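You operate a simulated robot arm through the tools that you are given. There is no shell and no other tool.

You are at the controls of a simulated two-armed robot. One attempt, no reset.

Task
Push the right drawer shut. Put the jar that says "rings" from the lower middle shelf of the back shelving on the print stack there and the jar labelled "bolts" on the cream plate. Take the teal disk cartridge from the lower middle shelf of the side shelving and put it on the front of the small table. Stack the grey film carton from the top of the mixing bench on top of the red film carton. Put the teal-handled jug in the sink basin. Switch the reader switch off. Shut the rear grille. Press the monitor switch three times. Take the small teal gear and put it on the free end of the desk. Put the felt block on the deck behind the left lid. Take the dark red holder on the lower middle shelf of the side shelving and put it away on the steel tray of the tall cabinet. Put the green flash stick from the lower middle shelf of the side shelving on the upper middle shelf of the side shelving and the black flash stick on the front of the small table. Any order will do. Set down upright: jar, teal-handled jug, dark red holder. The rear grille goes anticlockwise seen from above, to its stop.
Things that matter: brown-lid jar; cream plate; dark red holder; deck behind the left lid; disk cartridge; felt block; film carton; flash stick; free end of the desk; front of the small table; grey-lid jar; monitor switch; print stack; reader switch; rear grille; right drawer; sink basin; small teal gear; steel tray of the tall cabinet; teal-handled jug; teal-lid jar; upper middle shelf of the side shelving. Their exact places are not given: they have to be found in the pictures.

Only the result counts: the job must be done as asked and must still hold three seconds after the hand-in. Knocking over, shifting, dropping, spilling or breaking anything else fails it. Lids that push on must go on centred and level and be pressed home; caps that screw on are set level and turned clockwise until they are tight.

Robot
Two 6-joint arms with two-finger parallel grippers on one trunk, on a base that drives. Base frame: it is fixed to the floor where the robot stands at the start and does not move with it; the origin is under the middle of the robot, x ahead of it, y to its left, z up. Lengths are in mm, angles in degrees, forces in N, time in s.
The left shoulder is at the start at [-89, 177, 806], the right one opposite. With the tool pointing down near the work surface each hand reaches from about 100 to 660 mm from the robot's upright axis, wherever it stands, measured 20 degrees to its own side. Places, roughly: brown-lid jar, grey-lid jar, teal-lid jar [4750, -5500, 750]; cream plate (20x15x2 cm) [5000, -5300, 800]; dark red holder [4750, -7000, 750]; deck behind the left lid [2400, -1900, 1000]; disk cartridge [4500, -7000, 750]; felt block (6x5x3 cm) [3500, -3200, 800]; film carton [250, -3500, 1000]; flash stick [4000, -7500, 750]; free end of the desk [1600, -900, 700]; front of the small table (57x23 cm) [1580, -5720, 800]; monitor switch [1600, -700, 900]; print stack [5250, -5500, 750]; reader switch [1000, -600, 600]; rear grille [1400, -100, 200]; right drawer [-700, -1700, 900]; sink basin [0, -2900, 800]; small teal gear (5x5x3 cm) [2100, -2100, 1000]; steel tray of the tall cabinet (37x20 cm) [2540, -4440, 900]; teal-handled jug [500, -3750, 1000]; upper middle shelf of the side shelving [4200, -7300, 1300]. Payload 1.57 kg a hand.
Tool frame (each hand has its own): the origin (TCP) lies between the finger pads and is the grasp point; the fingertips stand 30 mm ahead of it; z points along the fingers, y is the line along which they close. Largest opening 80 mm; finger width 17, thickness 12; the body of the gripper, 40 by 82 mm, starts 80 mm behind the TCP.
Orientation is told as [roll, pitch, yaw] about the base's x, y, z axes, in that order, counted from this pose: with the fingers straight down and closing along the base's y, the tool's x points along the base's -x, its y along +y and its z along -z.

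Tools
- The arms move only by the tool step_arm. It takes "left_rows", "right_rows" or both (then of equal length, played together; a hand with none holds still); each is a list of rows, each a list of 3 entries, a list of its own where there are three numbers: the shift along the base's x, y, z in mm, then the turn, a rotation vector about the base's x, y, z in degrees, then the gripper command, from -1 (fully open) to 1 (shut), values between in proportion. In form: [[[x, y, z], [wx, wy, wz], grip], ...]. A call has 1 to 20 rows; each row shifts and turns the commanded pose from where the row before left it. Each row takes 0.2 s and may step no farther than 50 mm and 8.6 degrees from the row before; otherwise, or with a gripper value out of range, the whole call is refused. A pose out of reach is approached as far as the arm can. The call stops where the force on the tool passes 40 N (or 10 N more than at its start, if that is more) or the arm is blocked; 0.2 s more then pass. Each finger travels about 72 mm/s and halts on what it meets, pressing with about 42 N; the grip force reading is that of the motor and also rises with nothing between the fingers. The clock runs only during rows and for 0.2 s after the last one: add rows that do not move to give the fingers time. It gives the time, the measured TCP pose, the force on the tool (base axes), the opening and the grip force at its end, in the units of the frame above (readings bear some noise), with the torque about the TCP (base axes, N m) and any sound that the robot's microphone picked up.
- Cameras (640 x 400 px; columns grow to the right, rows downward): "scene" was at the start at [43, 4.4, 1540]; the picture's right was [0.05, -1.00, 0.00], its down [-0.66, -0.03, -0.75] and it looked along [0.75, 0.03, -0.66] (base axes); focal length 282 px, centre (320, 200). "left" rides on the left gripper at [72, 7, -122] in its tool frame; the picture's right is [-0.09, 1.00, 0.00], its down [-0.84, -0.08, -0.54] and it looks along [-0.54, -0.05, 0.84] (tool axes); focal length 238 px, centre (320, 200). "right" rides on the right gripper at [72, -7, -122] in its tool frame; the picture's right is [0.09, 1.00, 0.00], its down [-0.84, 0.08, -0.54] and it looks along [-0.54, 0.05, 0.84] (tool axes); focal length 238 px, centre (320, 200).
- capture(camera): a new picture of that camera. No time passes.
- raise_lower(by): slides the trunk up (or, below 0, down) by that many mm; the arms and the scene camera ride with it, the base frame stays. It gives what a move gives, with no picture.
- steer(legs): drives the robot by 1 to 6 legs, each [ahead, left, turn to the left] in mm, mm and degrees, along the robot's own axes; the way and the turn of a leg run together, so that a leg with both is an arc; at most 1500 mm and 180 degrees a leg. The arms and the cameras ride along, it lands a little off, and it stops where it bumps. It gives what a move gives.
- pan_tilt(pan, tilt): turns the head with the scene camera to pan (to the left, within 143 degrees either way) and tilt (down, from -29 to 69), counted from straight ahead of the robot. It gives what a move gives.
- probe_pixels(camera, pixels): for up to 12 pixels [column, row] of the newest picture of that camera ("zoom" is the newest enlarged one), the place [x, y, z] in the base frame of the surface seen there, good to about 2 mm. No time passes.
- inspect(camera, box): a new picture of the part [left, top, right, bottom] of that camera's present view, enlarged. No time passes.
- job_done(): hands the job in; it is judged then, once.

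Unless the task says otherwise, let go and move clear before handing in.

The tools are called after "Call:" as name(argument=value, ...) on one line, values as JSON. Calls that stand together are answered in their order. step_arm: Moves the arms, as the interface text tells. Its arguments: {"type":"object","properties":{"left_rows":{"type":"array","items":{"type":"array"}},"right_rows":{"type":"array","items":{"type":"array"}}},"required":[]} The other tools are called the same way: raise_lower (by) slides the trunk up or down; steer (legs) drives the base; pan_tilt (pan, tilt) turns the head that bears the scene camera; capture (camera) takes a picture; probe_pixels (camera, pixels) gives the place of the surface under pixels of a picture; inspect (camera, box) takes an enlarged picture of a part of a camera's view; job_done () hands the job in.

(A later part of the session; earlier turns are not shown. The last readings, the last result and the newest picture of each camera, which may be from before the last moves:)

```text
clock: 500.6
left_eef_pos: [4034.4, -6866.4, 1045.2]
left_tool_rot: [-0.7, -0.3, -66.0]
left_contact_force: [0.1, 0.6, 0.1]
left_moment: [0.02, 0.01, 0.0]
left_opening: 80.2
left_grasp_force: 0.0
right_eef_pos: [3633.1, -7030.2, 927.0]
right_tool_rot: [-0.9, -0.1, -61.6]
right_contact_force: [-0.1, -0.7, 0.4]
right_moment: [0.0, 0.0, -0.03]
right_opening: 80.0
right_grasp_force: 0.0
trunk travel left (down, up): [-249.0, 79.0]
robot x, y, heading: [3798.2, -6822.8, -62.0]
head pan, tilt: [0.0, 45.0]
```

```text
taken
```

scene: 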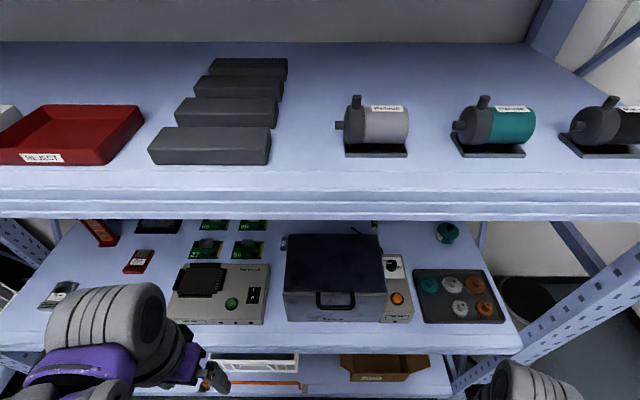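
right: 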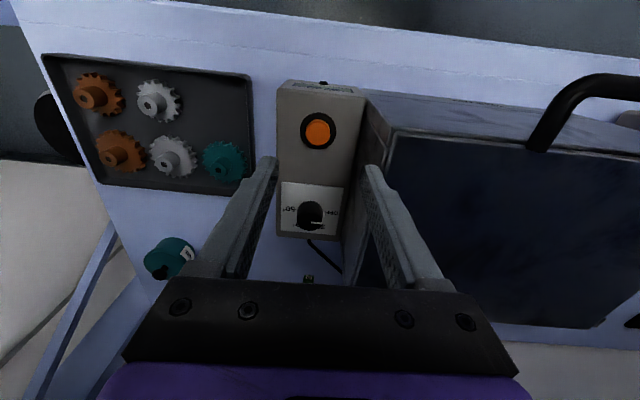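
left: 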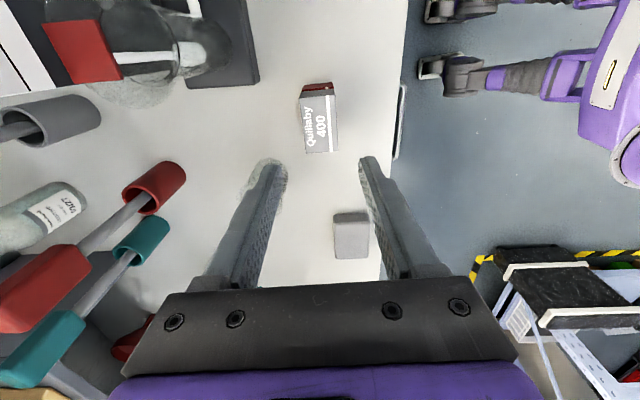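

Everything is in place. Now strafe left 700 mm and lower the trunk to peer behind the case.

Call:
steer(legs=[[-30, 0, 0], [0, 680, 0]])

Call:
raise_lower(by=-180)

Call:
pan_tilt(pan=-35, tilt=30)

Call:
capture(camera="scene")

```text
clock: 507.5
left_eef_pos: [4631.8, -6525.3, 1045.3]
left_tool_rot: [-0.6, -0.2, -66.8]
left_contact_force: [-0.3, 0.2, -0.2]
left_moment: [0.0, 0.0, 0.06]
left_opening: 80.0
left_grasp_force: 0.1
right_eef_pos: [4227.5, -6684.8, 927.9]
right_tool_rot: [-0.9, 0.0, -62.4]
right_contact_force: [0.0, -0.3, 0.4]
right_moment: [-0.02, -0.02, 0.02]
right_opening: 80.1
right_grasp_force: 0.2
trunk travel left (down, up): [-249.0, 79.0]
robot x, y, heading: [4396.4, -6480.1, -63.0]
head pan, tilt: [0.0, 45.0]
```

```text
clock: 509.5
left_eef_pos: [4632.8, -6524.9, 865.3]
left_tool_rot: [-0.6, -0.2, -66.8]
left_contact_force: [0.3, 1.0, -0.3]
left_moment: [-0.03, 0.01, -0.03]
left_opening: 80.0
left_grasp_force: 0.1
right_eef_pos: [4230.5, -6689.2, 743.3]
right_tool_rot: [-0.9, 0.6, -62.4]
right_contact_force: [-1.3, -0.1, 0.5]
right_moment: [-0.03, 0.02, 0.01]
right_opening: 80.1
right_grasp_force: 0.1
trunk travel left (down, up): [-69.0, 259.0]
robot x, y, heading: [4393.4, -6480.7, -62.9]
head pan, tilt: [0.0, 45.0]
```

```text
clock: 510.5
left_eef_pos: [4631.3, -6525.7, 865.3]
left_tool_rot: [-0.6, -0.3, -66.8]
left_contact_force: [0.1, 0.7, -0.7]
left_moment: [0.0, -0.01, 0.0]
left_opening: 80.3
left_grasp_force: 0.1
right_eef_pos: [4229.8, -6687.6, 742.1]
right_tool_rot: [-0.8, 0.6, -62.3]
right_contact_force: [-0.2, 0.4, 0.0]
right_moment: [-0.01, -0.03, 0.01]
right_opening: 79.9
right_grasp_force: 0.1
trunk travel left (down, up): [-69.0, 259.0]
robot x, y, heading: [4394.5, -6483.8, -63.1]
head pan, tilt: [-35.0, 30.0]
```

```text
taken
```

scene: 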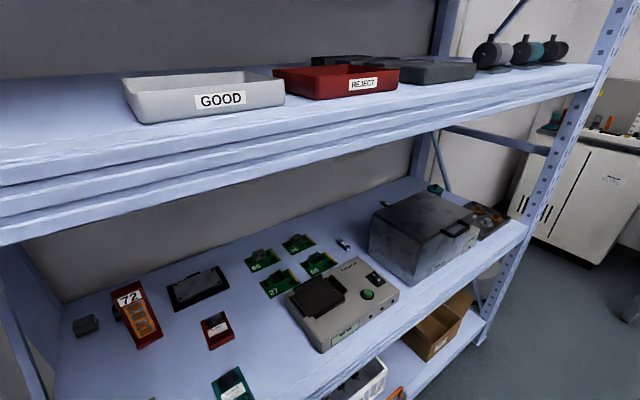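

Call:
inspect(camera="scene", box=[320, 160, 520, 290])

Call:
inspect(camera="scene", box=[50, 240, 270, 400])

```text
3.08 times, centred on (420, 225) of scene
```

zoom: 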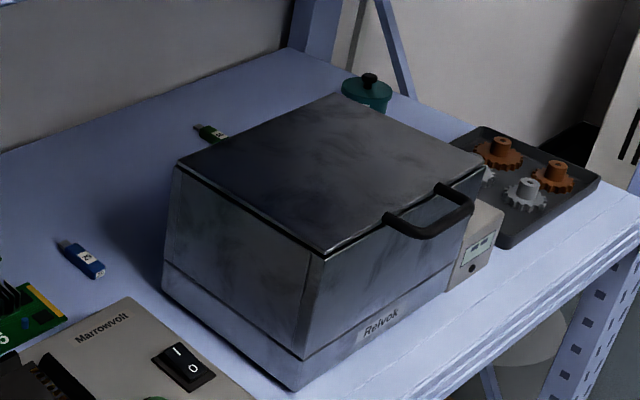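

```text
2.50 times, centred on (160, 320) of scene
```

zoom: 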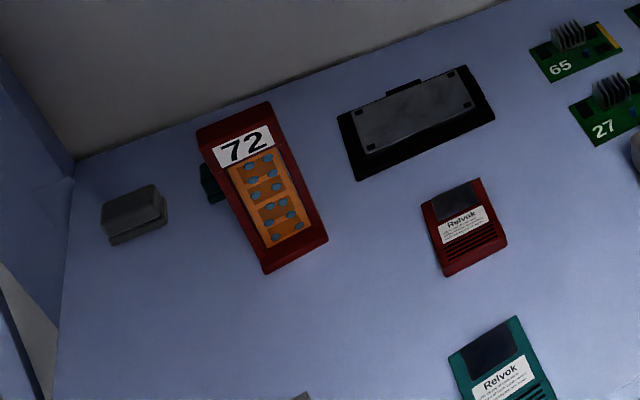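

A dark object peeks out behind the holder at zoom (210,185). Zooming further.

Call:
inspect(camera="scene", box=[60, 280, 180, 360])

Call:
probe_pixels(camera="zoom", pixels=[[260, 240], [250, 220], [100, 290], [140, 270], [360, 200], [400, 300], [440, 360], [320, 170], [430, 150], [250, 255]])

```text
5.00 times, centred on (120, 320) of scene
```

zoom: 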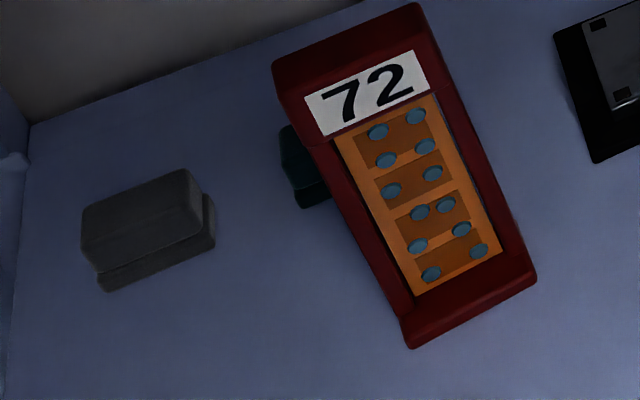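

```text
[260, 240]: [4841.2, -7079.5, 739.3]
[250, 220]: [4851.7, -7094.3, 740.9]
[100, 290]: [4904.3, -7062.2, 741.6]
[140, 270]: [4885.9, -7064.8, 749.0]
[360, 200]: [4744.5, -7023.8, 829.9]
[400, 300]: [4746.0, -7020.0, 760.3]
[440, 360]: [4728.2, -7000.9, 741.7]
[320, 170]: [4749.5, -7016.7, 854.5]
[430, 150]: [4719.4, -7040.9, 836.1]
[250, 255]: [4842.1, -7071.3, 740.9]
```

That's a small clip, not a stick. I'll go to the right end of the shelving and look along its back from there.

Call:
raise_lower(by=100)

Call:
steer(legs=[[-60, 0, 0.8], [0, -1300, 0]])

Call:
pan_tilt(pan=30, tilt=30)

Call:
capture(camera="scene")

```text
clock: 511.8
left_eef_pos: [4632.4, -6524.3, 964.6]
left_tool_rot: [-0.6, -0.2, -66.9]
left_contact_force: [0.0, -0.5, 0.8]
left_moment: [0.03, -0.01, 0.02]
left_opening: 80.0
left_grasp_force: 0.0
right_eef_pos: [4228.5, -6687.1, 842.3]
right_tool_rot: [-0.8, 0.7, -62.4]
right_contact_force: [0.3, -0.4, -0.2]
right_moment: [0.01, 0.03, 0.0]
right_opening: 80.1
right_grasp_force: 0.0
trunk travel left (down, up): [-169.0, 159.0]
robot x, y, heading: [4398.6, -6482.5, -62.9]
head pan, tilt: [-35.0, 30.0]
```

```text
clock: 523.7
left_eef_pos: [3489.7, -7056.8, 965.1]
left_tool_rot: [-0.6, -0.2, -66.0]
left_contact_force: [1.2, -0.9, 0.5]
left_moment: [0.0, 0.01, 0.02]
left_opening: 80.0
left_grasp_force: 0.1
right_eef_pos: [3088.1, -7224.5, 843.0]
right_tool_rot: [-0.7, 0.7, -61.8]
right_contact_force: [-0.5, 0.2, -0.5]
right_moment: [-0.02, 0.03, -0.01]
right_opening: 80.2
right_grasp_force: 0.0
trunk travel left (down, up): [-169.0, 159.0]
robot x, y, heading: [3253.2, -7016.6, -62.3]
head pan, tilt: [-35.0, 30.0]
```

```text
clock: 525.0
left_eef_pos: [3490.4, -7056.8, 966.3]
left_tool_rot: [-0.6, -0.2, -66.1]
left_contact_force: [-0.1, 0.3, 0.1]
left_moment: [-0.02, -0.01, -0.03]
left_opening: 80.1
left_grasp_force: 0.1
right_eef_pos: [3089.8, -7226.1, 843.4]
right_tool_rot: [-0.8, 0.6, -61.6]
right_contact_force: [-0.3, 0.0, -0.1]
right_moment: [-0.02, -0.02, 0.01]
right_opening: 80.1
right_grasp_force: 0.0
trunk travel left (down, up): [-169.0, 159.0]
robot x, y, heading: [3253.4, -7013.8, -62.1]
head pan, tilt: [30.0, 30.0]
```

```text
taken
```

scene: 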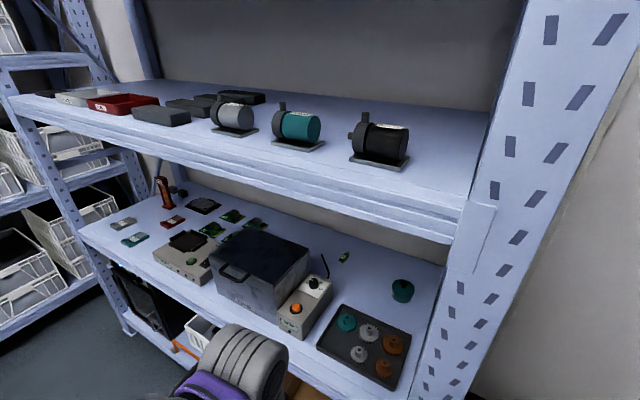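

Call:
inspect(camera="scene", box=[230, 200, 430, 330])

Call:
inspect(camera="scene", box=[100, 170, 280, 290])

```text
3.08 times, centred on (330, 265) of scene
```

zoom: 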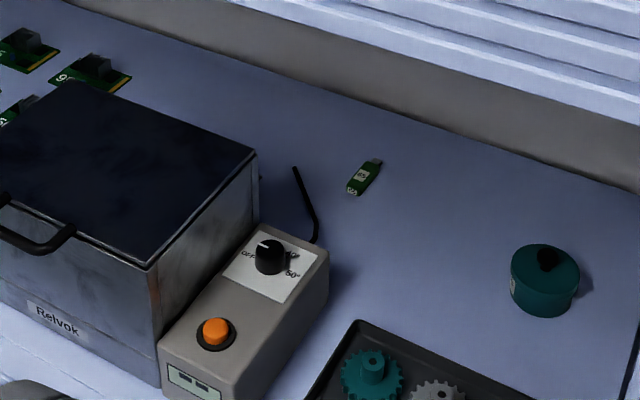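

```text
3.33 times, centred on (190, 230) of scene
```

zoom: 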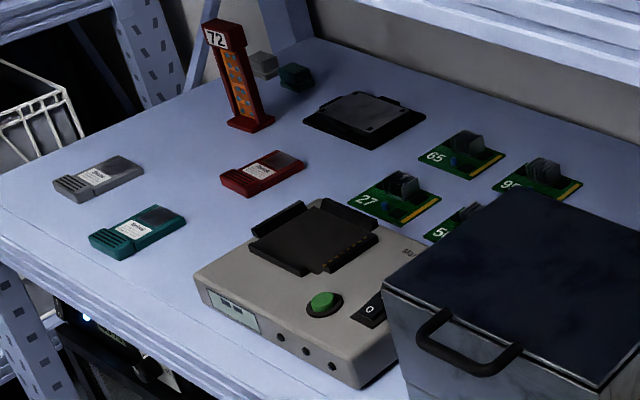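

Hidden triangle remains right behind the case; the black stick is probably there. I'll reposition and send the right hand in through the free gap right of the case to look behind it.

Call:
steer(legs=[[0, 530, 0], [95, 0, 0]])

Call:
raise_lower(by=70)

Call:
pan_tilt(pan=-5, tilt=45)

Call:
capture(camera="scene")

```text
clock: 531.0
left_eef_pos: [4012.5, -6893.1, 965.5]
left_tool_rot: [-0.6, -0.2, -66.3]
left_contact_force: [-0.7, -1.0, -0.5]
left_moment: [0.02, -0.02, -0.02]
left_opening: 80.0
left_grasp_force: 0.0
right_eef_pos: [3611.2, -7059.1, 842.7]
right_tool_rot: [-0.8, 0.6, -62.0]
right_contact_force: [0.6, -0.9, 0.8]
right_moment: [0.03, 0.0, 0.0]
right_opening: 79.8
right_grasp_force: 0.1
trunk travel left (down, up): [-169.0, 159.0]
robot x, y, heading: [3773.9, -6851.7, -62.3]
head pan, tilt: [30.0, 30.0]
```

```text
clock: 532.1
left_eef_pos: [4012.4, -6891.6, 1035.4]
left_tool_rot: [-0.5, -0.3, -66.3]
left_contact_force: [0.2, 0.1, 0.5]
left_moment: [-0.02, 0.01, -0.02]
left_opening: 80.1
left_grasp_force: 0.0
right_eef_pos: [3612.0, -7057.9, 914.1]
right_tool_rot: [-0.8, 0.6, -62.0]
right_contact_force: [0.8, -0.3, 0.4]
right_moment: [0.02, 0.01, -0.02]
right_opening: 79.8
right_grasp_force: 0.1
trunk travel left (down, up): [-239.0, 89.0]
robot x, y, heading: [3777.7, -6853.1, -62.3]
head pan, tilt: [30.0, 30.0]
```

```text
clock: 533.1
left_eef_pos: [4013.0, -6892.4, 1035.8]
left_tool_rot: [-0.6, -0.2, -66.4]
left_contact_force: [-0.4, 0.1, 0.6]
left_moment: [0.0, 0.0, 0.0]
left_opening: 80.2
left_grasp_force: 0.1
right_eef_pos: [3612.7, -7058.5, 912.6]
right_tool_rot: [-0.8, 0.6, -62.1]
right_contact_force: [0.1, -0.4, 0.4]
right_moment: [0.0, 0.02, 0.01]
right_opening: 80.0
right_grasp_force: 0.1
trunk travel left (down, up): [-239.0, 89.0]
robot x, y, heading: [3776.4, -6848.2, -62.3]
head pan, tilt: [-5.0, 45.0]
```

```text
taken
```

scene: 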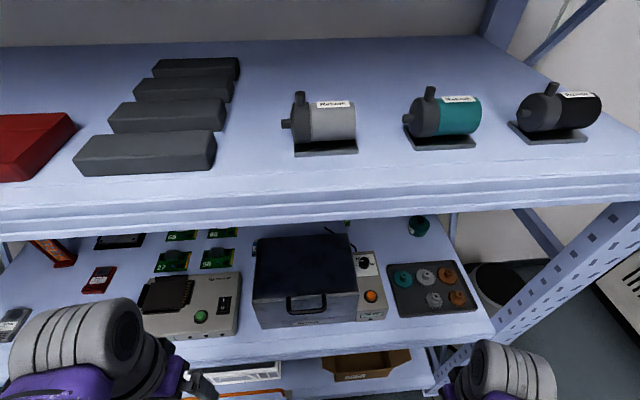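

Slide the right hand in at z≈880, right of the case, in a first stage.

Call:
step_arm(right_rows=[[[16, -37.2, -5], [-0.16, -0.99, 0], -1], [[16, -37.2, -5], [0, 0, 0], -1], [[16, -37.2, -5], [0, 0, 0], -1], [[16, -37.2, -5], [0, 0, 0], -1], [[16, -37.2, -4], [0, 0, 0], -1], [[16, -37.2, -4], [0, 0, 0], -1], [[16, -37.2, -4], [0, 0, 0], -1], [[16, -37.2, 0], [0, 0, 0], -1], [[0, 0, 0], [0, 0, 0], -1]])

Call:
capture(camera="right")

Call:
capture(camera="scene")

```text
clock: 535.1
left_eef_pos: [4012.8, -6892.5, 1034.5]
left_tool_rot: [-0.6, -0.3, -66.3]
left_contact_force: [0.1, -0.9, 0.6]
left_moment: [0.0, 0.0, -0.02]
left_opening: 79.6
left_grasp_force: 0.2
right_eef_pos: [3742.0, -7358.2, 880.5]
right_tool_rot: [-0.1, -0.1, -62.0]
right_contact_force: [-0.3, 0.1, 0.6]
right_moment: [-0.01, -0.01, -0.01]
right_opening: 80.0
right_grasp_force: 0.1
trunk travel left (down, up): [-239.0, 89.0]
robot x, y, heading: [3774.8, -6847.5, -62.2]
head pan, tilt: [-5.0, 45.0]
```

```text
taken
```

right: 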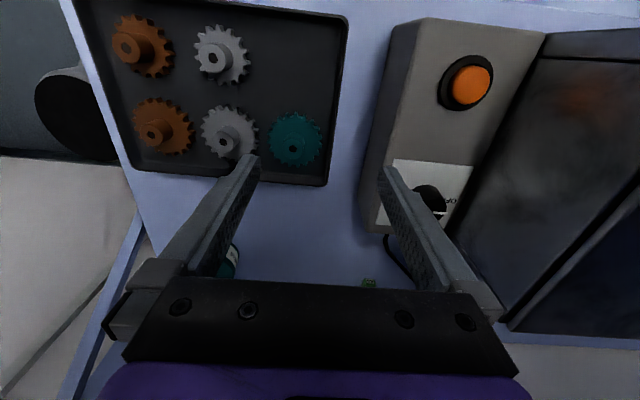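

```text
taken
```

scene: 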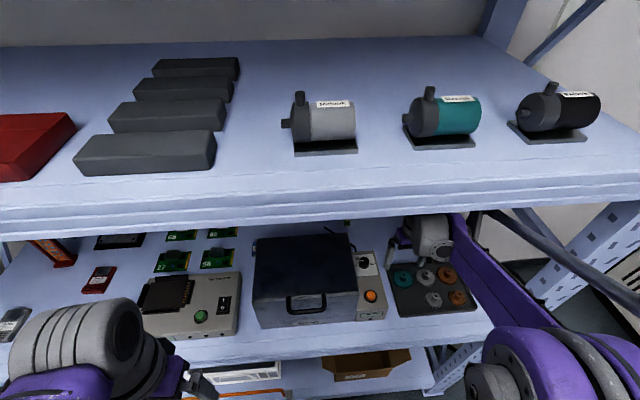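

No contact. Go in 130 mm more and look.

Call:
step_arm(right_rows=[[[20.2, -38.4, 0], [0, 0, 0], -1], [[20.2, -38.4, 0], [0, 0, 0], -1], [[20.2, -38.4, 0], [0, 0, 0], -1], [[0, 0, 0], [0, 0, 0], -1]])

Call:
capture(camera="right")

```text
clock: 536.1
left_eef_pos: [4002.0, -6876.7, 1036.3]
left_tool_rot: [-0.4, -1.2, -66.4]
left_contact_force: [0.5, 0.6, 0.2]
left_moment: [-0.02, 0.0, 0.0]
left_opening: 79.9
left_grasp_force: 0.0
right_eef_pos: [3791.4, -7460.7, 885.2]
right_tool_rot: [0.1, -1.0, -62.0]
right_contact_force: [0.0, -0.3, -0.2]
right_moment: [-0.01, 0.03, -0.01]
right_opening: 80.3
right_grasp_force: 0.1
trunk travel left (down, up): [-239.0, 89.0]
robot x, y, heading: [3775.8, -6846.8, -62.6]
head pan, tilt: [-5.0, 45.0]
```

```text
taken
```

right: 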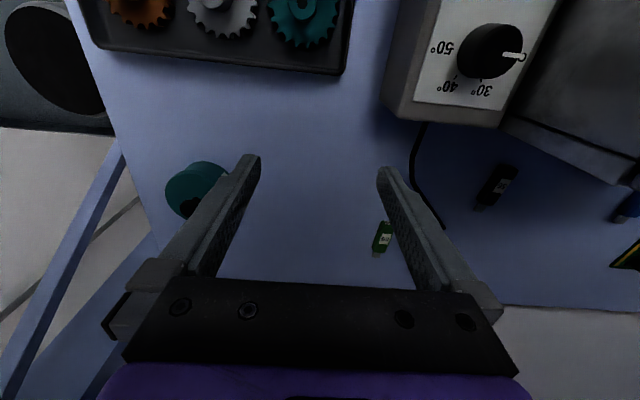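

There: the black flash stick at (495,185), and the green at (383,237). But the robot is tilting about 1° – my forearm is pressing on the upper shelf's beam. Lower the trunk 40 mm to relieve it.

Call:
raise_lower(by=-45)

Call:
probe_pixels(camera="right", pixels=[[495, 185], [505, 170], [483, 205], [383, 237], [386, 225], [379, 252], [520, 110], [490, 195]])

```text
clock: 537.0
left_eef_pos: [4013.2, -6894.3, 990.3]
left_tool_rot: [-0.6, -0.2, -66.3]
left_contact_force: [0.2, 0.7, -0.9]
left_moment: [-0.02, 0.03, 0.03]
left_opening: 80.3
left_grasp_force: 0.0
right_eef_pos: [3801.4, -7472.9, 835.9]
right_tool_rot: [0.1, 0.2, -61.9]
right_contact_force: [0.7, -0.5, 0.6]
right_moment: [0.01, 0.0, 0.0]
right_opening: 80.2
right_grasp_force: 0.0
trunk travel left (down, up): [-194.0, 134.0]
robot x, y, heading: [3777.9, -6851.5, -62.3]
head pan, tilt: [-5.0, 45.0]
```

```text
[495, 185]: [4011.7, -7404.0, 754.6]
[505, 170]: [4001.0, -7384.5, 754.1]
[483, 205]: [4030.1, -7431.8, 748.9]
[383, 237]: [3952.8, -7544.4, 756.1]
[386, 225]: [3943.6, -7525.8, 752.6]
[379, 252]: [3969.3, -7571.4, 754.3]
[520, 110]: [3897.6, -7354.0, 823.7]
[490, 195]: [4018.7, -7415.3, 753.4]
```

The tilt is relieved (forearm free). Black stick ≈(4013,-7406), green ≈(3956,-7547), both lying nearly along the depth direction. Take a fresh wrist picture and probe the cable and stick again.

Call:
capture(camera="right")

Call:
inspect(camera="right", box=[340, 80, 640, 280])

```text
taken
```

right: 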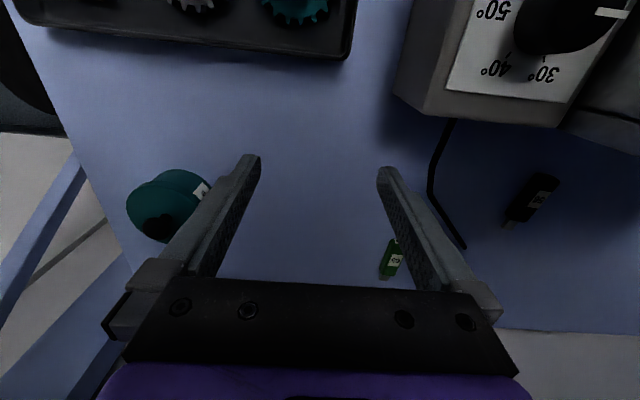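

```text
2.00 times, centred on (490, 180) of right
```

zoom: 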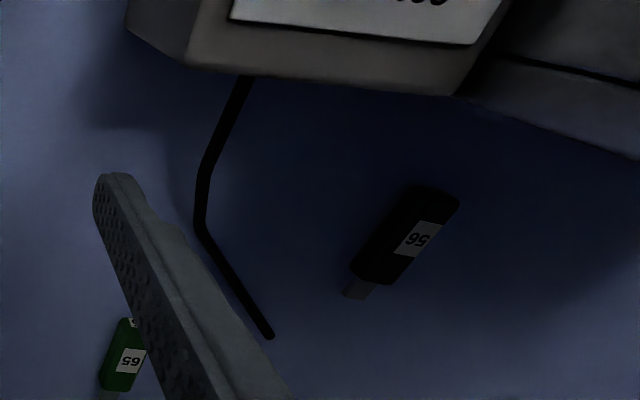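

Call:
probe_pixels(camera="zoom", pixels=[[430, 195], [455, 205], [360, 275], [390, 285], [410, 235], [358, 290], [242, 85], [205, 165], [200, 225], [270, 335], [235, 285], [480, 100]])

Call:
probe_pixels(camera="zoom", pixels=[[120, 360], [128, 322], [105, 385], [135, 350], [455, 95], [600, 145], [250, 90]])

```text
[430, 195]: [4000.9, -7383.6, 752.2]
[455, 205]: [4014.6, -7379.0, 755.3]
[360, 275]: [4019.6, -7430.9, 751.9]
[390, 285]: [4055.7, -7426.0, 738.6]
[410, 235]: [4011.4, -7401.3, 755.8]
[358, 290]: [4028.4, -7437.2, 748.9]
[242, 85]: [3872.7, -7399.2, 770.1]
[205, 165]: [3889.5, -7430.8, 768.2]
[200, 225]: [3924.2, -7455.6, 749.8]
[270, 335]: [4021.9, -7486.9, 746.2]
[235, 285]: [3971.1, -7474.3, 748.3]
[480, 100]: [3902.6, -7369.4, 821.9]
```

```text
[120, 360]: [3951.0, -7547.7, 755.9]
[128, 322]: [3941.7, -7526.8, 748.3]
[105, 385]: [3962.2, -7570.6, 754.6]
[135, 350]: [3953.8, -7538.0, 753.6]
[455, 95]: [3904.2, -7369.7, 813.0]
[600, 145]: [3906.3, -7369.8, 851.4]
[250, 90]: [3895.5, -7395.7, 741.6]
```

The black stick's body centre is ≈(4011,-7403), tilted ~9°; the case's back face is at s≈8338. I'll nudge the robot 20 mm ahead and 100 mm left (hand passes behind the device), then rotate the jaw ~81° so that its camera clears the case.

Call:
steer(legs=[[20, 0, 0], [0, 100, 0]])

Call:
capture(camera="right")

```text
clock: 539.0
left_eef_pos: [4114.2, -6861.4, 990.5]
left_tool_rot: [-0.6, -0.2, -66.2]
left_contact_force: [1.1, 0.2, 0.9]
left_moment: [0.0, 0.02, -0.01]
left_opening: 80.1
left_grasp_force: 0.0
right_eef_pos: [3902.2, -7440.2, 835.9]
right_tool_rot: [-0.1, 0.0, -61.8]
right_contact_force: [0.1, 0.7, 0.4]
right_moment: [-0.01, 0.04, 0.02]
right_opening: 79.9
right_grasp_force: 0.1
trunk travel left (down, up): [-194.0, 134.0]
robot x, y, heading: [3877.9, -6817.8, -62.5]
head pan, tilt: [-5.0, 45.0]
```

```text
taken
```

right: 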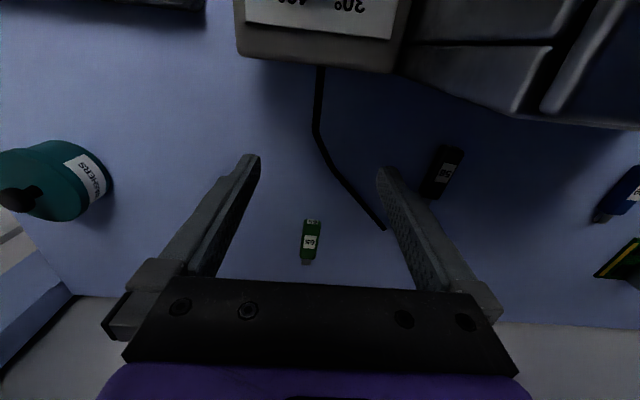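

Clear. The green stick lies straight ahead, so I'll take it first: pitch the hand 30° and approach it.

Call:
step_arm(right_rows=[[[5, -10, 0], [-6.62, -3.52, 0], -0.6], [[5, -10, 0], [-6.62, -3.52, 0], -0.6], [[7, -14, 0], [-6.62, -3.52, 0], -0.6], [[8, -16, 0], [-6.62, -3.52, 0], -0.6], [[10, -18, -10], [0, 0, 0], -0.6], [[0, 0, 0], [0, 0, 0], -0.6]])

Call:
capture(camera="right")

```text
clock: 540.4
left_eef_pos: [4113.9, -6861.1, 989.6]
left_tool_rot: [-0.7, -0.2, -66.3]
left_contact_force: [-0.5, 0.4, 0.0]
left_moment: [0.0, 0.0, 0.01]
left_opening: 79.9
left_grasp_force: 0.1
right_eef_pos: [3937.5, -7508.2, 825.0]
right_tool_rot: [-0.2, -30.0, -62.0]
right_contact_force: [-0.3, 0.3, -0.3]
right_moment: [-0.02, 0.0, -0.01]
right_opening: 63.9
right_grasp_force: 0.1
trunk travel left (down, up): [-194.0, 134.0]
robot x, y, heading: [3877.8, -6821.2, -62.3]
head pan, tilt: [-5.0, 45.0]
```

```text
taken
```

right: 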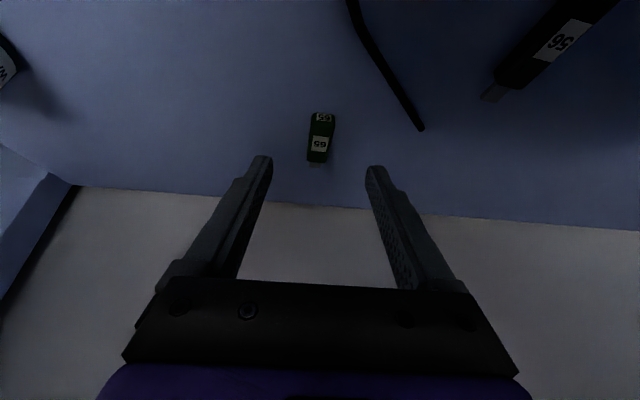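

The green stick is centred at (320,138). Probe it from here.

Call:
probe_pixels(camera="right", pixels=[[322, 118], [320, 130], [319, 150], [317, 160], [311, 135], [332, 135], [265, 165], [372, 172]])

Call:
inspect(camera="right", box=[270, 95, 370, 185])

```text
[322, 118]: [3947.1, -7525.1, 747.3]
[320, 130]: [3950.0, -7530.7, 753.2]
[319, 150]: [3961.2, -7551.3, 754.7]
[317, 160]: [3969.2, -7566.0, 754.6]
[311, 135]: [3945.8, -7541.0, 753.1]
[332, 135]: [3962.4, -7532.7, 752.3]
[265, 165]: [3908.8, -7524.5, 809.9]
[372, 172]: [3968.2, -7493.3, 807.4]
```

```text
4.44 times, centred on (320, 140) of right
```

zoom: 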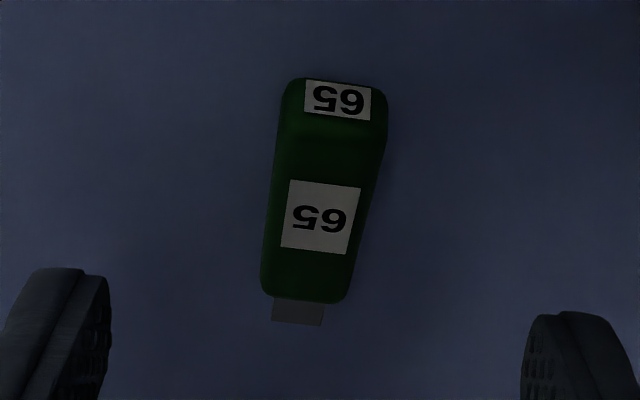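

Well centred. Descend to the stick (27 mm forward, 51 mm down) and close.

Call:
step_arm(right_rows=[[[4.2, -8, -17], [0, 0, 0], -0.4], [[4.2, -8, -17], [0, 0, 0], -0.2], [[4.2, -8, -14], [0, 0, 0], 0.0], [[0, 0, 0], [0, 0, 0], 0.0]])

Call:
capture(camera="right")

```text
clock: 541.4
left_eef_pos: [4114.3, -6861.3, 991.0]
left_tool_rot: [-0.6, -0.2, -66.2]
left_contact_force: [-0.7, -0.4, 0.5]
left_moment: [-0.02, -0.01, -0.02]
left_opening: 79.7
left_grasp_force: 0.1
right_eef_pos: [3949.8, -7532.3, 776.2]
right_tool_rot: [0.0, -30.1, -61.9]
right_contact_force: [-0.7, -0.3, 0.2]
right_moment: [-0.03, 0.05, -0.03]
right_opening: 40.2
right_grasp_force: 0.1
trunk travel left (down, up): [-194.0, 134.0]
robot x, y, heading: [3878.4, -6821.0, -62.3]
head pan, tilt: [-5.0, 45.0]
```

```text
taken
```

right: 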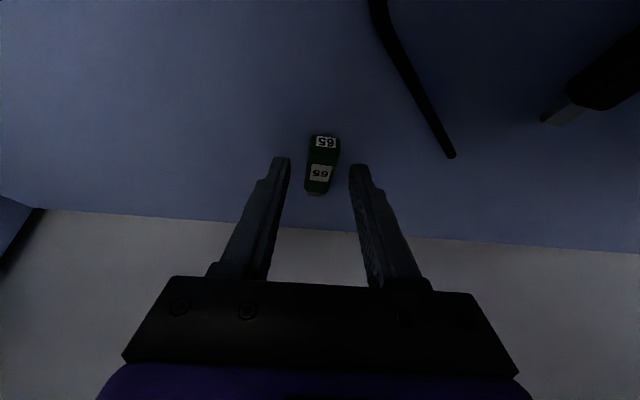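

Call:
step_arm(right_rows=[[[0, 0, -2.5], [0, 0, 0], 0.0], [[0, 0, 0], [0, 0, 0], 0.4], [[0, 0, 0], [0, 0, 0], 0.8], [[0, 0, 0], [0, 0, 0], 1], [[0, 0, 0], [0, 0, 0], 1]])

Call:
step_arm(right_rows=[[[0, 0, 8], [0, 0, 0], 1], [[0, 0, 15], [0, 0, 0], 1], [[0, 0, 20], [0, 0, 0], 1], [[0, 0, 0], [0, 0, 0], 1]])

Call:
capture(camera="right")

```text
clock: 542.5
left_eef_pos: [4114.1, -6861.5, 990.0]
left_tool_rot: [-0.6, -0.2, -66.3]
left_contact_force: [-0.7, 0.1, -1.1]
left_moment: [0.02, 0.01, -0.02]
left_opening: 80.0
left_grasp_force: 0.1
right_eef_pos: [3949.8, -7533.1, 776.1]
right_tool_rot: [-0.1, -29.9, -61.9]
right_contact_force: [0.0, 0.3, 0.0]
right_moment: [0.0, -0.01, 0.01]
right_opening: 18.5
right_grasp_force: 33.0
trunk travel left (down, up): [-194.0, 134.0]
robot x, y, heading: [3879.6, -6817.0, -62.3]
head pan, tilt: [-5.0, 45.0]
```

```text
clock: 543.5
left_eef_pos: [4113.9, -6862.3, 990.2]
left_tool_rot: [-0.6, -0.2, -66.3]
left_contact_force: [0.2, -0.5, -0.6]
left_moment: [0.03, 0.04, 0.01]
left_opening: 80.0
left_grasp_force: 0.1
right_eef_pos: [3951.3, -7533.6, 820.2]
right_tool_rot: [-0.1, -30.0, -61.9]
right_contact_force: [-0.2, 0.4, -0.2]
right_moment: [0.0, 0.02, -0.01]
right_opening: 18.4
right_grasp_force: 32.8
trunk travel left (down, up): [-194.0, 134.0]
robot x, y, heading: [3876.7, -6819.7, -62.4]
head pan, tilt: [-5.0, 45.0]
```

```text
taken
```

right: 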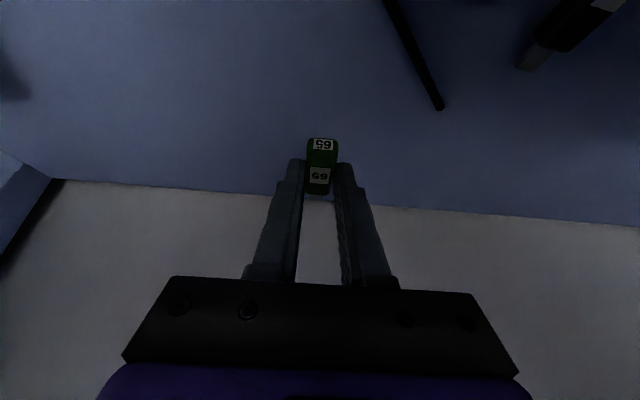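

Green stick gripped (18.4 mm). Raise to z≈882 and withdraw straight back over the device.

Call:
step_arm(right_rows=[[[0, 0, 20], [0, 0, 0], 1], [[0, 0, 20], [0, 0, 0], 1], [[0, 0, 20], [0, 0, 0], 1], [[-19, 36, 0], [0, 0, 0], 1], [[-19, 36, 0], [0, 0, 0], 1], [[-19, 36, 0], [0, 0, 0], 1], [[0, 0, 0], [0, 0, 0], 1]])

Call:
capture(camera="scene")

```text
clock: 545.1
left_eef_pos: [4114.4, -6862.4, 989.7]
left_tool_rot: [-0.6, -0.2, -66.2]
left_contact_force: [0.0, -0.2, 1.0]
left_moment: [-0.03, -0.02, -0.01]
left_opening: 80.1
left_grasp_force: 0.1
right_eef_pos: [3895.5, -7424.8, 879.8]
right_tool_rot: [-0.2, -29.9, -61.9]
right_contact_force: [0.9, -0.2, 0.2]
right_moment: [0.03, 0.03, -0.01]
right_opening: 18.4
right_grasp_force: 33.0
trunk travel left (down, up): [-194.0, 134.0]
robot x, y, heading: [3878.5, -6819.4, -62.1]
head pan, tilt: [-5.0, 45.0]
```

```text
taken
```

scene: 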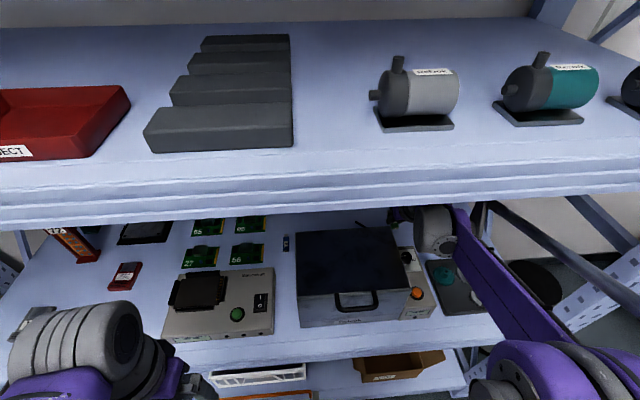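

Clear of the case. Continue back out, then drive back to raise the hand outside the rack.

Call:
step_arm(right_rows=[[[-19, 36, 0], [0, 0, 0], 1], [[-19, 36, 0], [0, 0, 0], 1], [[-19, 36, 0], [0, 0, 0], 1], [[-19, 36, 0], [0, 0, 0], 1], [[-19, 36, 0], [0, 0, 0], 1], [[0, 0, 0], [0, 0, 0], 1]])

Call:
steer(legs=[[-280, 0, 0]])

Call:
capture(camera="scene")

```text
clock: 546.5
left_eef_pos: [4113.7, -6862.7, 989.0]
left_tool_rot: [-0.6, -0.3, -66.2]
left_contact_force: [-0.4, 0.0, -0.2]
left_moment: [0.02, 0.02, -0.05]
left_opening: 80.0
left_grasp_force: 0.0
right_eef_pos: [3799.6, -7245.1, 877.0]
right_tool_rot: [-0.1, -29.9, -61.9]
right_contact_force: [-0.1, 0.1, -0.3]
right_moment: [0.0, 0.04, 0.0]
right_opening: 18.6
right_grasp_force: 32.8
trunk travel left (down, up): [-194.0, 134.0]
robot x, y, heading: [3881.1, -6819.5, -62.4]
head pan, tilt: [-5.0, 45.0]
```

```text
clock: 548.5
left_eef_pos: [3982.9, -6611.9, 991.2]
left_tool_rot: [-0.6, -0.4, -66.1]
left_contact_force: [-0.4, -0.6, -0.4]
left_moment: [0.01, -0.03, -0.01]
left_opening: 79.7
left_grasp_force: 0.1
right_eef_pos: [3670.2, -6995.9, 878.0]
right_tool_rot: [-0.1, -30.0, -61.6]
right_contact_force: [-0.1, -0.2, -1.2]
right_moment: [-0.04, 0.01, 0.01]
right_opening: 18.6
right_grasp_force: 32.4
trunk travel left (down, up): [-194.0, 134.0]
robot x, y, heading: [3748.6, -6572.0, -62.1]
head pan, tilt: [-5.0, 45.0]
```

```text
taken
```

scene: 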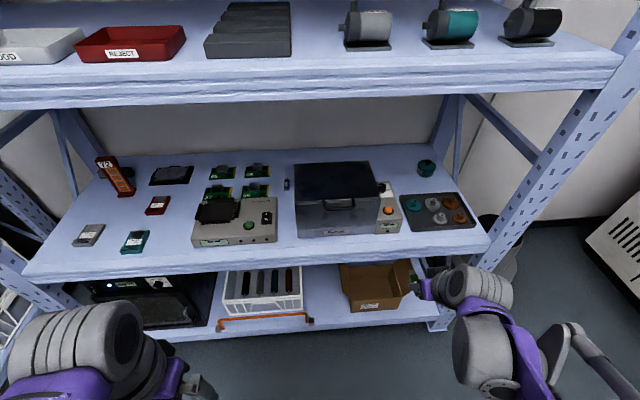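

Now raise the trunk fully to see and reach the upper middle shelf.

Call:
raise_lower(by=134)

Call:
pan_tilt(pan=-5, tilt=30)

Call:
capture(camera="scene")

Call:
probe_pixels(camera="scene", pixels=[[320, 130], [320, 110], [290, 130], [340, 130], [300, 145], [320, 150], [265, 120], [360, 140], [370, 100], [255, 90]])

```text
clock: 550.1
left_eef_pos: [3984.4, -6611.7, 1124.0]
left_tool_rot: [-0.5, -0.2, -66.0]
left_contact_force: [0.2, 0.7, -0.1]
left_moment: [-0.03, 0.01, 0.01]
left_opening: 79.9
left_grasp_force: 0.0
right_eef_pos: [3669.0, -6995.9, 1011.3]
right_tool_rot: [-0.1, -29.9, -61.6]
right_contact_force: [-0.1, 0.6, -0.2]
right_moment: [-0.01, -0.03, 0.02]
right_opening: 18.3
right_grasp_force: 32.5
trunk travel left (down, up): [-328.0, 0.0]
robot x, y, heading: [3746.1, -6569.9, -62.3]
head pan, tilt: [-5.0, 45.0]
```

```text
clock: 550.9
left_eef_pos: [3983.7, -6612.5, 1123.8]
left_tool_rot: [-0.7, -0.2, -66.0]
left_contact_force: [0.3, 0.3, 0.0]
left_moment: [0.01, 0.02, 0.0]
left_opening: 79.9
left_grasp_force: 0.1
right_eef_pos: [3670.7, -6997.2, 1013.8]
right_tool_rot: [-0.2, -29.9, -61.6]
right_contact_force: [0.7, -0.3, 1.1]
right_moment: [0.02, 0.0, 0.0]
right_opening: 18.2
right_grasp_force: 32.5
trunk travel left (down, up): [-328.0, 0.0]
robot x, y, heading: [3747.9, -6575.5, -62.0]
head pan, tilt: [-5.0, 30.0]
```

```text
taken
```

scene: 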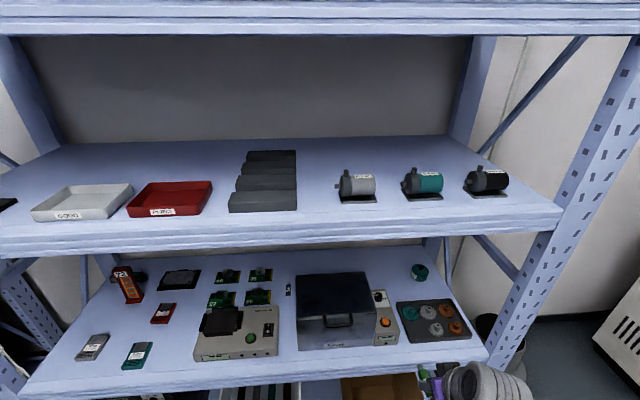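

```text
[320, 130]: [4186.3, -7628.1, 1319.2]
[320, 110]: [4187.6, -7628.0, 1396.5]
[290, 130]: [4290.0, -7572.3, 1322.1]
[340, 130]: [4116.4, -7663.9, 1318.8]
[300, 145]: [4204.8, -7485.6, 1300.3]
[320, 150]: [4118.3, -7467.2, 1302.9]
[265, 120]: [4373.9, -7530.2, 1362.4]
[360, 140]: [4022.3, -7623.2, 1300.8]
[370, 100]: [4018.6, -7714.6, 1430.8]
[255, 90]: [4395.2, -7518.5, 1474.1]
```

The gap between the grey trays and the grey motor, around (315,195), is free. Probing it.

Call:
probe_pixels(camera="scene", pixels=[[315, 200], [315, 185], [318, 170], [300, 205], [335, 205], [340, 195], [298, 195], [315, 215], [220, 200], [225, 215]])

```text
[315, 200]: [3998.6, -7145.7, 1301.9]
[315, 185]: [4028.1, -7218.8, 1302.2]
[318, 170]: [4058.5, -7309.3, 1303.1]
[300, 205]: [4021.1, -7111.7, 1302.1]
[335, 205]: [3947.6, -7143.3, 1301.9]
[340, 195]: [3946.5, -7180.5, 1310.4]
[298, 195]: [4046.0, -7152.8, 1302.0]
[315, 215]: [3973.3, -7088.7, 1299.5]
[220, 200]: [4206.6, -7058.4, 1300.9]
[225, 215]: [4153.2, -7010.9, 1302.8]
```

Target: upper shelf gap at n≈208, near the front. Raise the hand to z≈1350 at ahead ≈300 (outside the rack).

Call:
step_arm(right_rows=[[[7, 8.2, 37.5], [0, 0, 0], 1], [[7, 8.2, 37.5], [0, 0, 0], 1], [[7, 8.2, 37.5], [0, 0, 0], 1], [[7, 8.2, 37.5], [0, 0, 0], 1], [[7, 8.2, 37.5], [0, 0, 0], 1], [[7, 8.2, 37.5], [0, 0, 0], 1], [[7, 8.2, 37.5], [0, 0, 0], 1], [[7, 8.2, 37.5], [0, 0, 0], 1], [[7, 8.2, 37], [0, 0, 0], 1], [[0, 0, 0], [0, 0, 0], 1]])

Call:
capture(camera="scene")

```text
clock: 553.1
left_eef_pos: [3983.6, -6611.8, 1123.5]
left_tool_rot: [-0.6, -0.3, -66.0]
left_contact_force: [-0.3, -0.3, -0.5]
left_moment: [0.02, -0.01, 0.02]
left_opening: 80.2
left_grasp_force: 0.1
right_eef_pos: [3733.8, -6924.6, 1352.4]
right_tool_rot: [-0.2, -30.0, -61.5]
right_contact_force: [-0.5, 0.3, -0.8]
right_moment: [0.01, -0.03, -0.01]
right_opening: 18.4
right_grasp_force: 32.5
trunk travel left (down, up): [-328.0, 0.0]
robot x, y, heading: [3748.8, -6572.5, -61.9]
head pan, tilt: [-5.0, 30.0]
```

```text
taken
```

scene: 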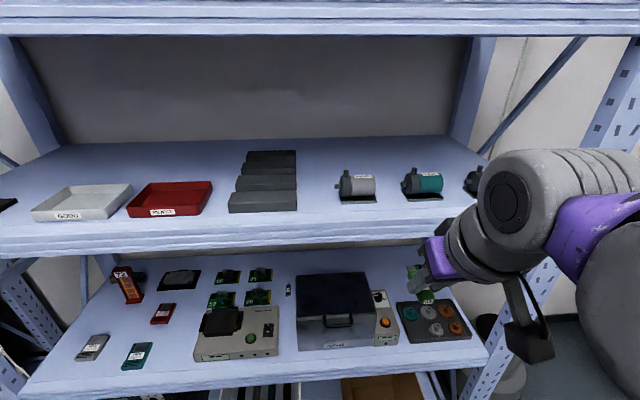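

z=1352 reached. Strafe left 124, drive ahead 200, check.

Call:
steer(legs=[[0, 124, 0], [200, 0, 0]])

Call:
capture(camera="right")

Call:
capture(camera="scene")

```text
clock: 556.0
left_eef_pos: [4183.0, -6728.3, 1124.7]
left_tool_rot: [-0.6, -0.2, -65.9]
left_contact_force: [-0.5, -0.5, 0.1]
left_moment: [-0.01, 0.02, -0.04]
left_opening: 79.9
left_grasp_force: 0.0
right_eef_pos: [3933.6, -7041.1, 1351.1]
right_tool_rot: [-0.1, -29.9, -61.7]
right_contact_force: [0.7, -0.2, 0.3]
right_moment: [-0.02, -0.02, -0.03]
right_opening: 18.3
right_grasp_force: 33.1
trunk travel left (down, up): [-328.0, 0.0]
robot x, y, heading: [3947.7, -6687.0, -62.1]
head pan, tilt: [-5.0, 30.0]
```

```text
taken
```

right: 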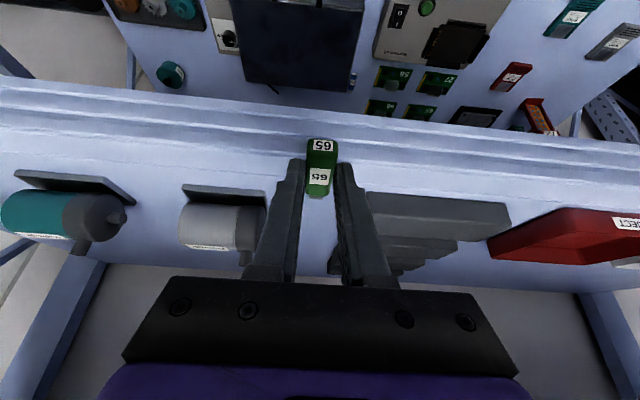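

```text
taken
```

scene: 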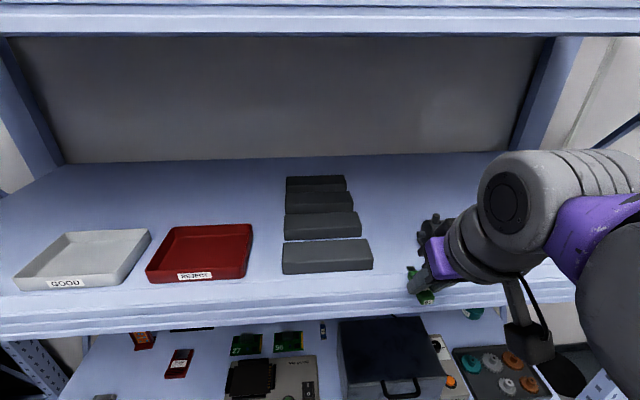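

The stick lines up with the gap. Drive 90 mm ahead.

Call:
steer(legs=[[90, 0, 0]])

Call:
capture(camera="right")

Call:
probe_pixels(camera="right", pixels=[[320, 120], [280, 150], [355, 150], [320, 60], [260, 130], [370, 130], [320, 150], [319, 190]])

```text
clock: 557.1
left_eef_pos: [4227.0, -6806.6, 1124.0]
left_tool_rot: [-0.6, -0.3, -65.9]
left_contact_force: [0.3, -0.7, -0.2]
left_moment: [-0.01, -0.02, -0.02]
left_opening: 80.0
left_grasp_force: 0.0
right_eef_pos: [3978.1, -7120.5, 1352.0]
right_tool_rot: [-0.1, -29.9, -61.5]
right_contact_force: [-0.5, -0.1, -0.7]
right_moment: [0.03, 0.0, 0.02]
right_opening: 18.5
right_grasp_force: 32.4
trunk travel left (down, up): [-328.0, 0.0]
robot x, y, heading: [3986.1, -6768.6, -61.8]
head pan, tilt: [-5.0, 30.0]
```

```text
taken
```

right: 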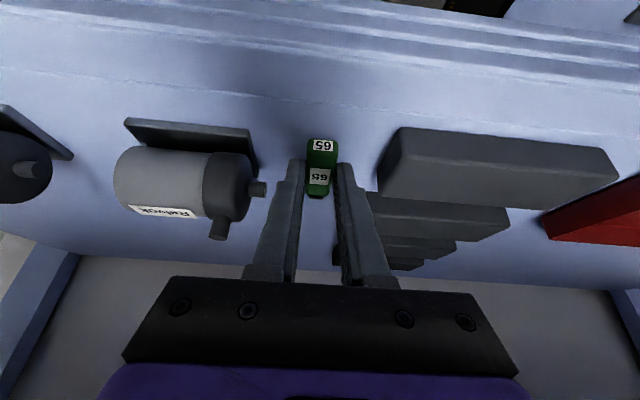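

```text
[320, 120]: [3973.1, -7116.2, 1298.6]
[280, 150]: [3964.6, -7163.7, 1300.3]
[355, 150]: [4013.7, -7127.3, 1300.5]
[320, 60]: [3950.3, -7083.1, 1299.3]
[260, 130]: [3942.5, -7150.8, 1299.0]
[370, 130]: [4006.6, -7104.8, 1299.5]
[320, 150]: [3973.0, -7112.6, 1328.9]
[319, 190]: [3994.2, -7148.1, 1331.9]
```

Directly above the free spot. Lower to contact.

Call:
step_arm(right_rows=[[[0, 0, -6], [0, 0, 0], 1], [[0, 0, -6], [0, 0, 0], 1], [[0, 0, -2], [0, 0, 0], 1], [[0, 0, 0], [0, 0, 0], 1]])

Call:
step_arm(right_rows=[[[0, 0, -1.5], [0, 0, 0], 1], [[0, 0, -1.5], [0, 0, 0], 1], [[0, 0, 0], [0, 0, 0], 1]])

```text
clock: 558.1
left_eef_pos: [4226.3, -6807.5, 1124.1]
left_tool_rot: [-0.7, -0.1, -65.8]
left_contact_force: [0.7, -0.2, 0.1]
left_moment: [-0.03, 0.01, 0.01]
left_opening: 80.1
left_grasp_force: 0.0
right_eef_pos: [3976.9, -7121.0, 1336.8]
right_tool_rot: [-0.1, -30.0, -61.5]
right_contact_force: [-0.3, 0.0, 0.2]
right_moment: [0.03, 0.0, 0.01]
right_opening: 18.6
right_grasp_force: 32.8
trunk travel left (down, up): [-328.0, 0.0]
robot x, y, heading: [3990.2, -6768.0, -62.1]
head pan, tilt: [-5.0, 30.0]
```

```text
clock: 558.9
left_eef_pos: [4227.7, -6808.9, 1124.8]
left_tool_rot: [-0.6, -0.1, -65.9]
left_contact_force: [-0.6, -0.8, -1.0]
left_moment: [0.0, -0.02, -0.03]
left_opening: 80.2
left_grasp_force: 0.1
right_eef_pos: [3978.4, -7121.2, 1335.4]
right_tool_rot: [-0.1, -29.9, -61.5]
right_contact_force: [0.2, 0.1, -0.3]
right_moment: [0.02, 0.01, 0.0]
right_opening: 18.6
right_grasp_force: 32.5
trunk travel left (down, up): [-328.0, 0.0]
robot x, y, heading: [3989.1, -6770.0, -62.1]
head pan, tilt: [-5.0, 30.0]
```

Call:
step_arm(right_rows=[[[0, 0, -1], [0, 0, 0], 1], [[0, 0, 0], [0, 0, 0], 1]])

Call:
step_arm(right_rows=[[[0, 0, -1], [0, 0, 0], 1], [[0, 0, 0], [0, 0, 0], 1]])

Call:
capture(camera="right")

```text
clock: 559.5
left_eef_pos: [4227.2, -6807.4, 1124.1]
left_tool_rot: [-0.6, -0.2, -65.8]
left_contact_force: [-0.2, 0.4, 0.1]
left_moment: [0.02, -0.02, 0.01]
left_opening: 80.1
left_grasp_force: 0.1
right_eef_pos: [3977.7, -7122.1, 1333.5]
right_tool_rot: [-0.1, -30.0, -61.5]
right_contact_force: [-0.6, 0.2, 0.6]
right_moment: [0.01, 0.01, -0.03]
right_opening: 18.5
right_grasp_force: 33.2
trunk travel left (down, up): [-328.0, 0.0]
robot x, y, heading: [3994.0, -6764.8, -62.3]
head pan, tilt: [-5.0, 30.0]
```

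```text
clock: 560.1
left_eef_pos: [4228.1, -6808.5, 1123.4]
left_tool_rot: [-0.6, -0.1, -65.9]
left_contact_force: [0.7, 0.3, 0.2]
left_moment: [0.03, -0.03, 0.02]
left_opening: 80.1
left_grasp_force: 0.1
right_eef_pos: [3978.1, -7120.7, 1333.4]
right_tool_rot: [-0.2, -30.1, -61.5]
right_contact_force: [1.0, -2.0, 8.0]
right_moment: [-0.09, -0.08, 0.04]
right_opening: 18.4
right_grasp_force: 33.1
trunk travel left (down, up): [-328.0, 0.0]
robot x, y, heading: [3990.3, -6766.6, -61.7]
head pan, tilt: [-5.0, 30.0]
```

```text
taken
```

right: 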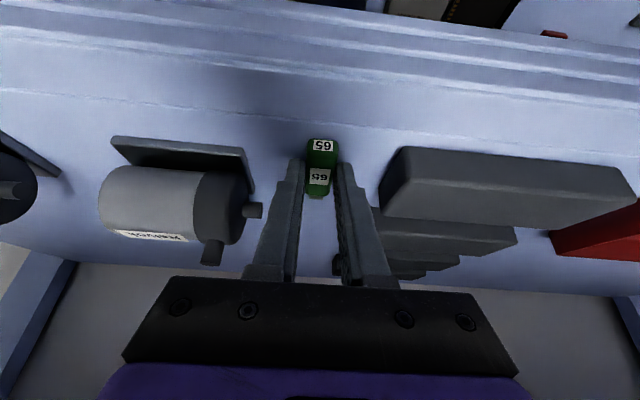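

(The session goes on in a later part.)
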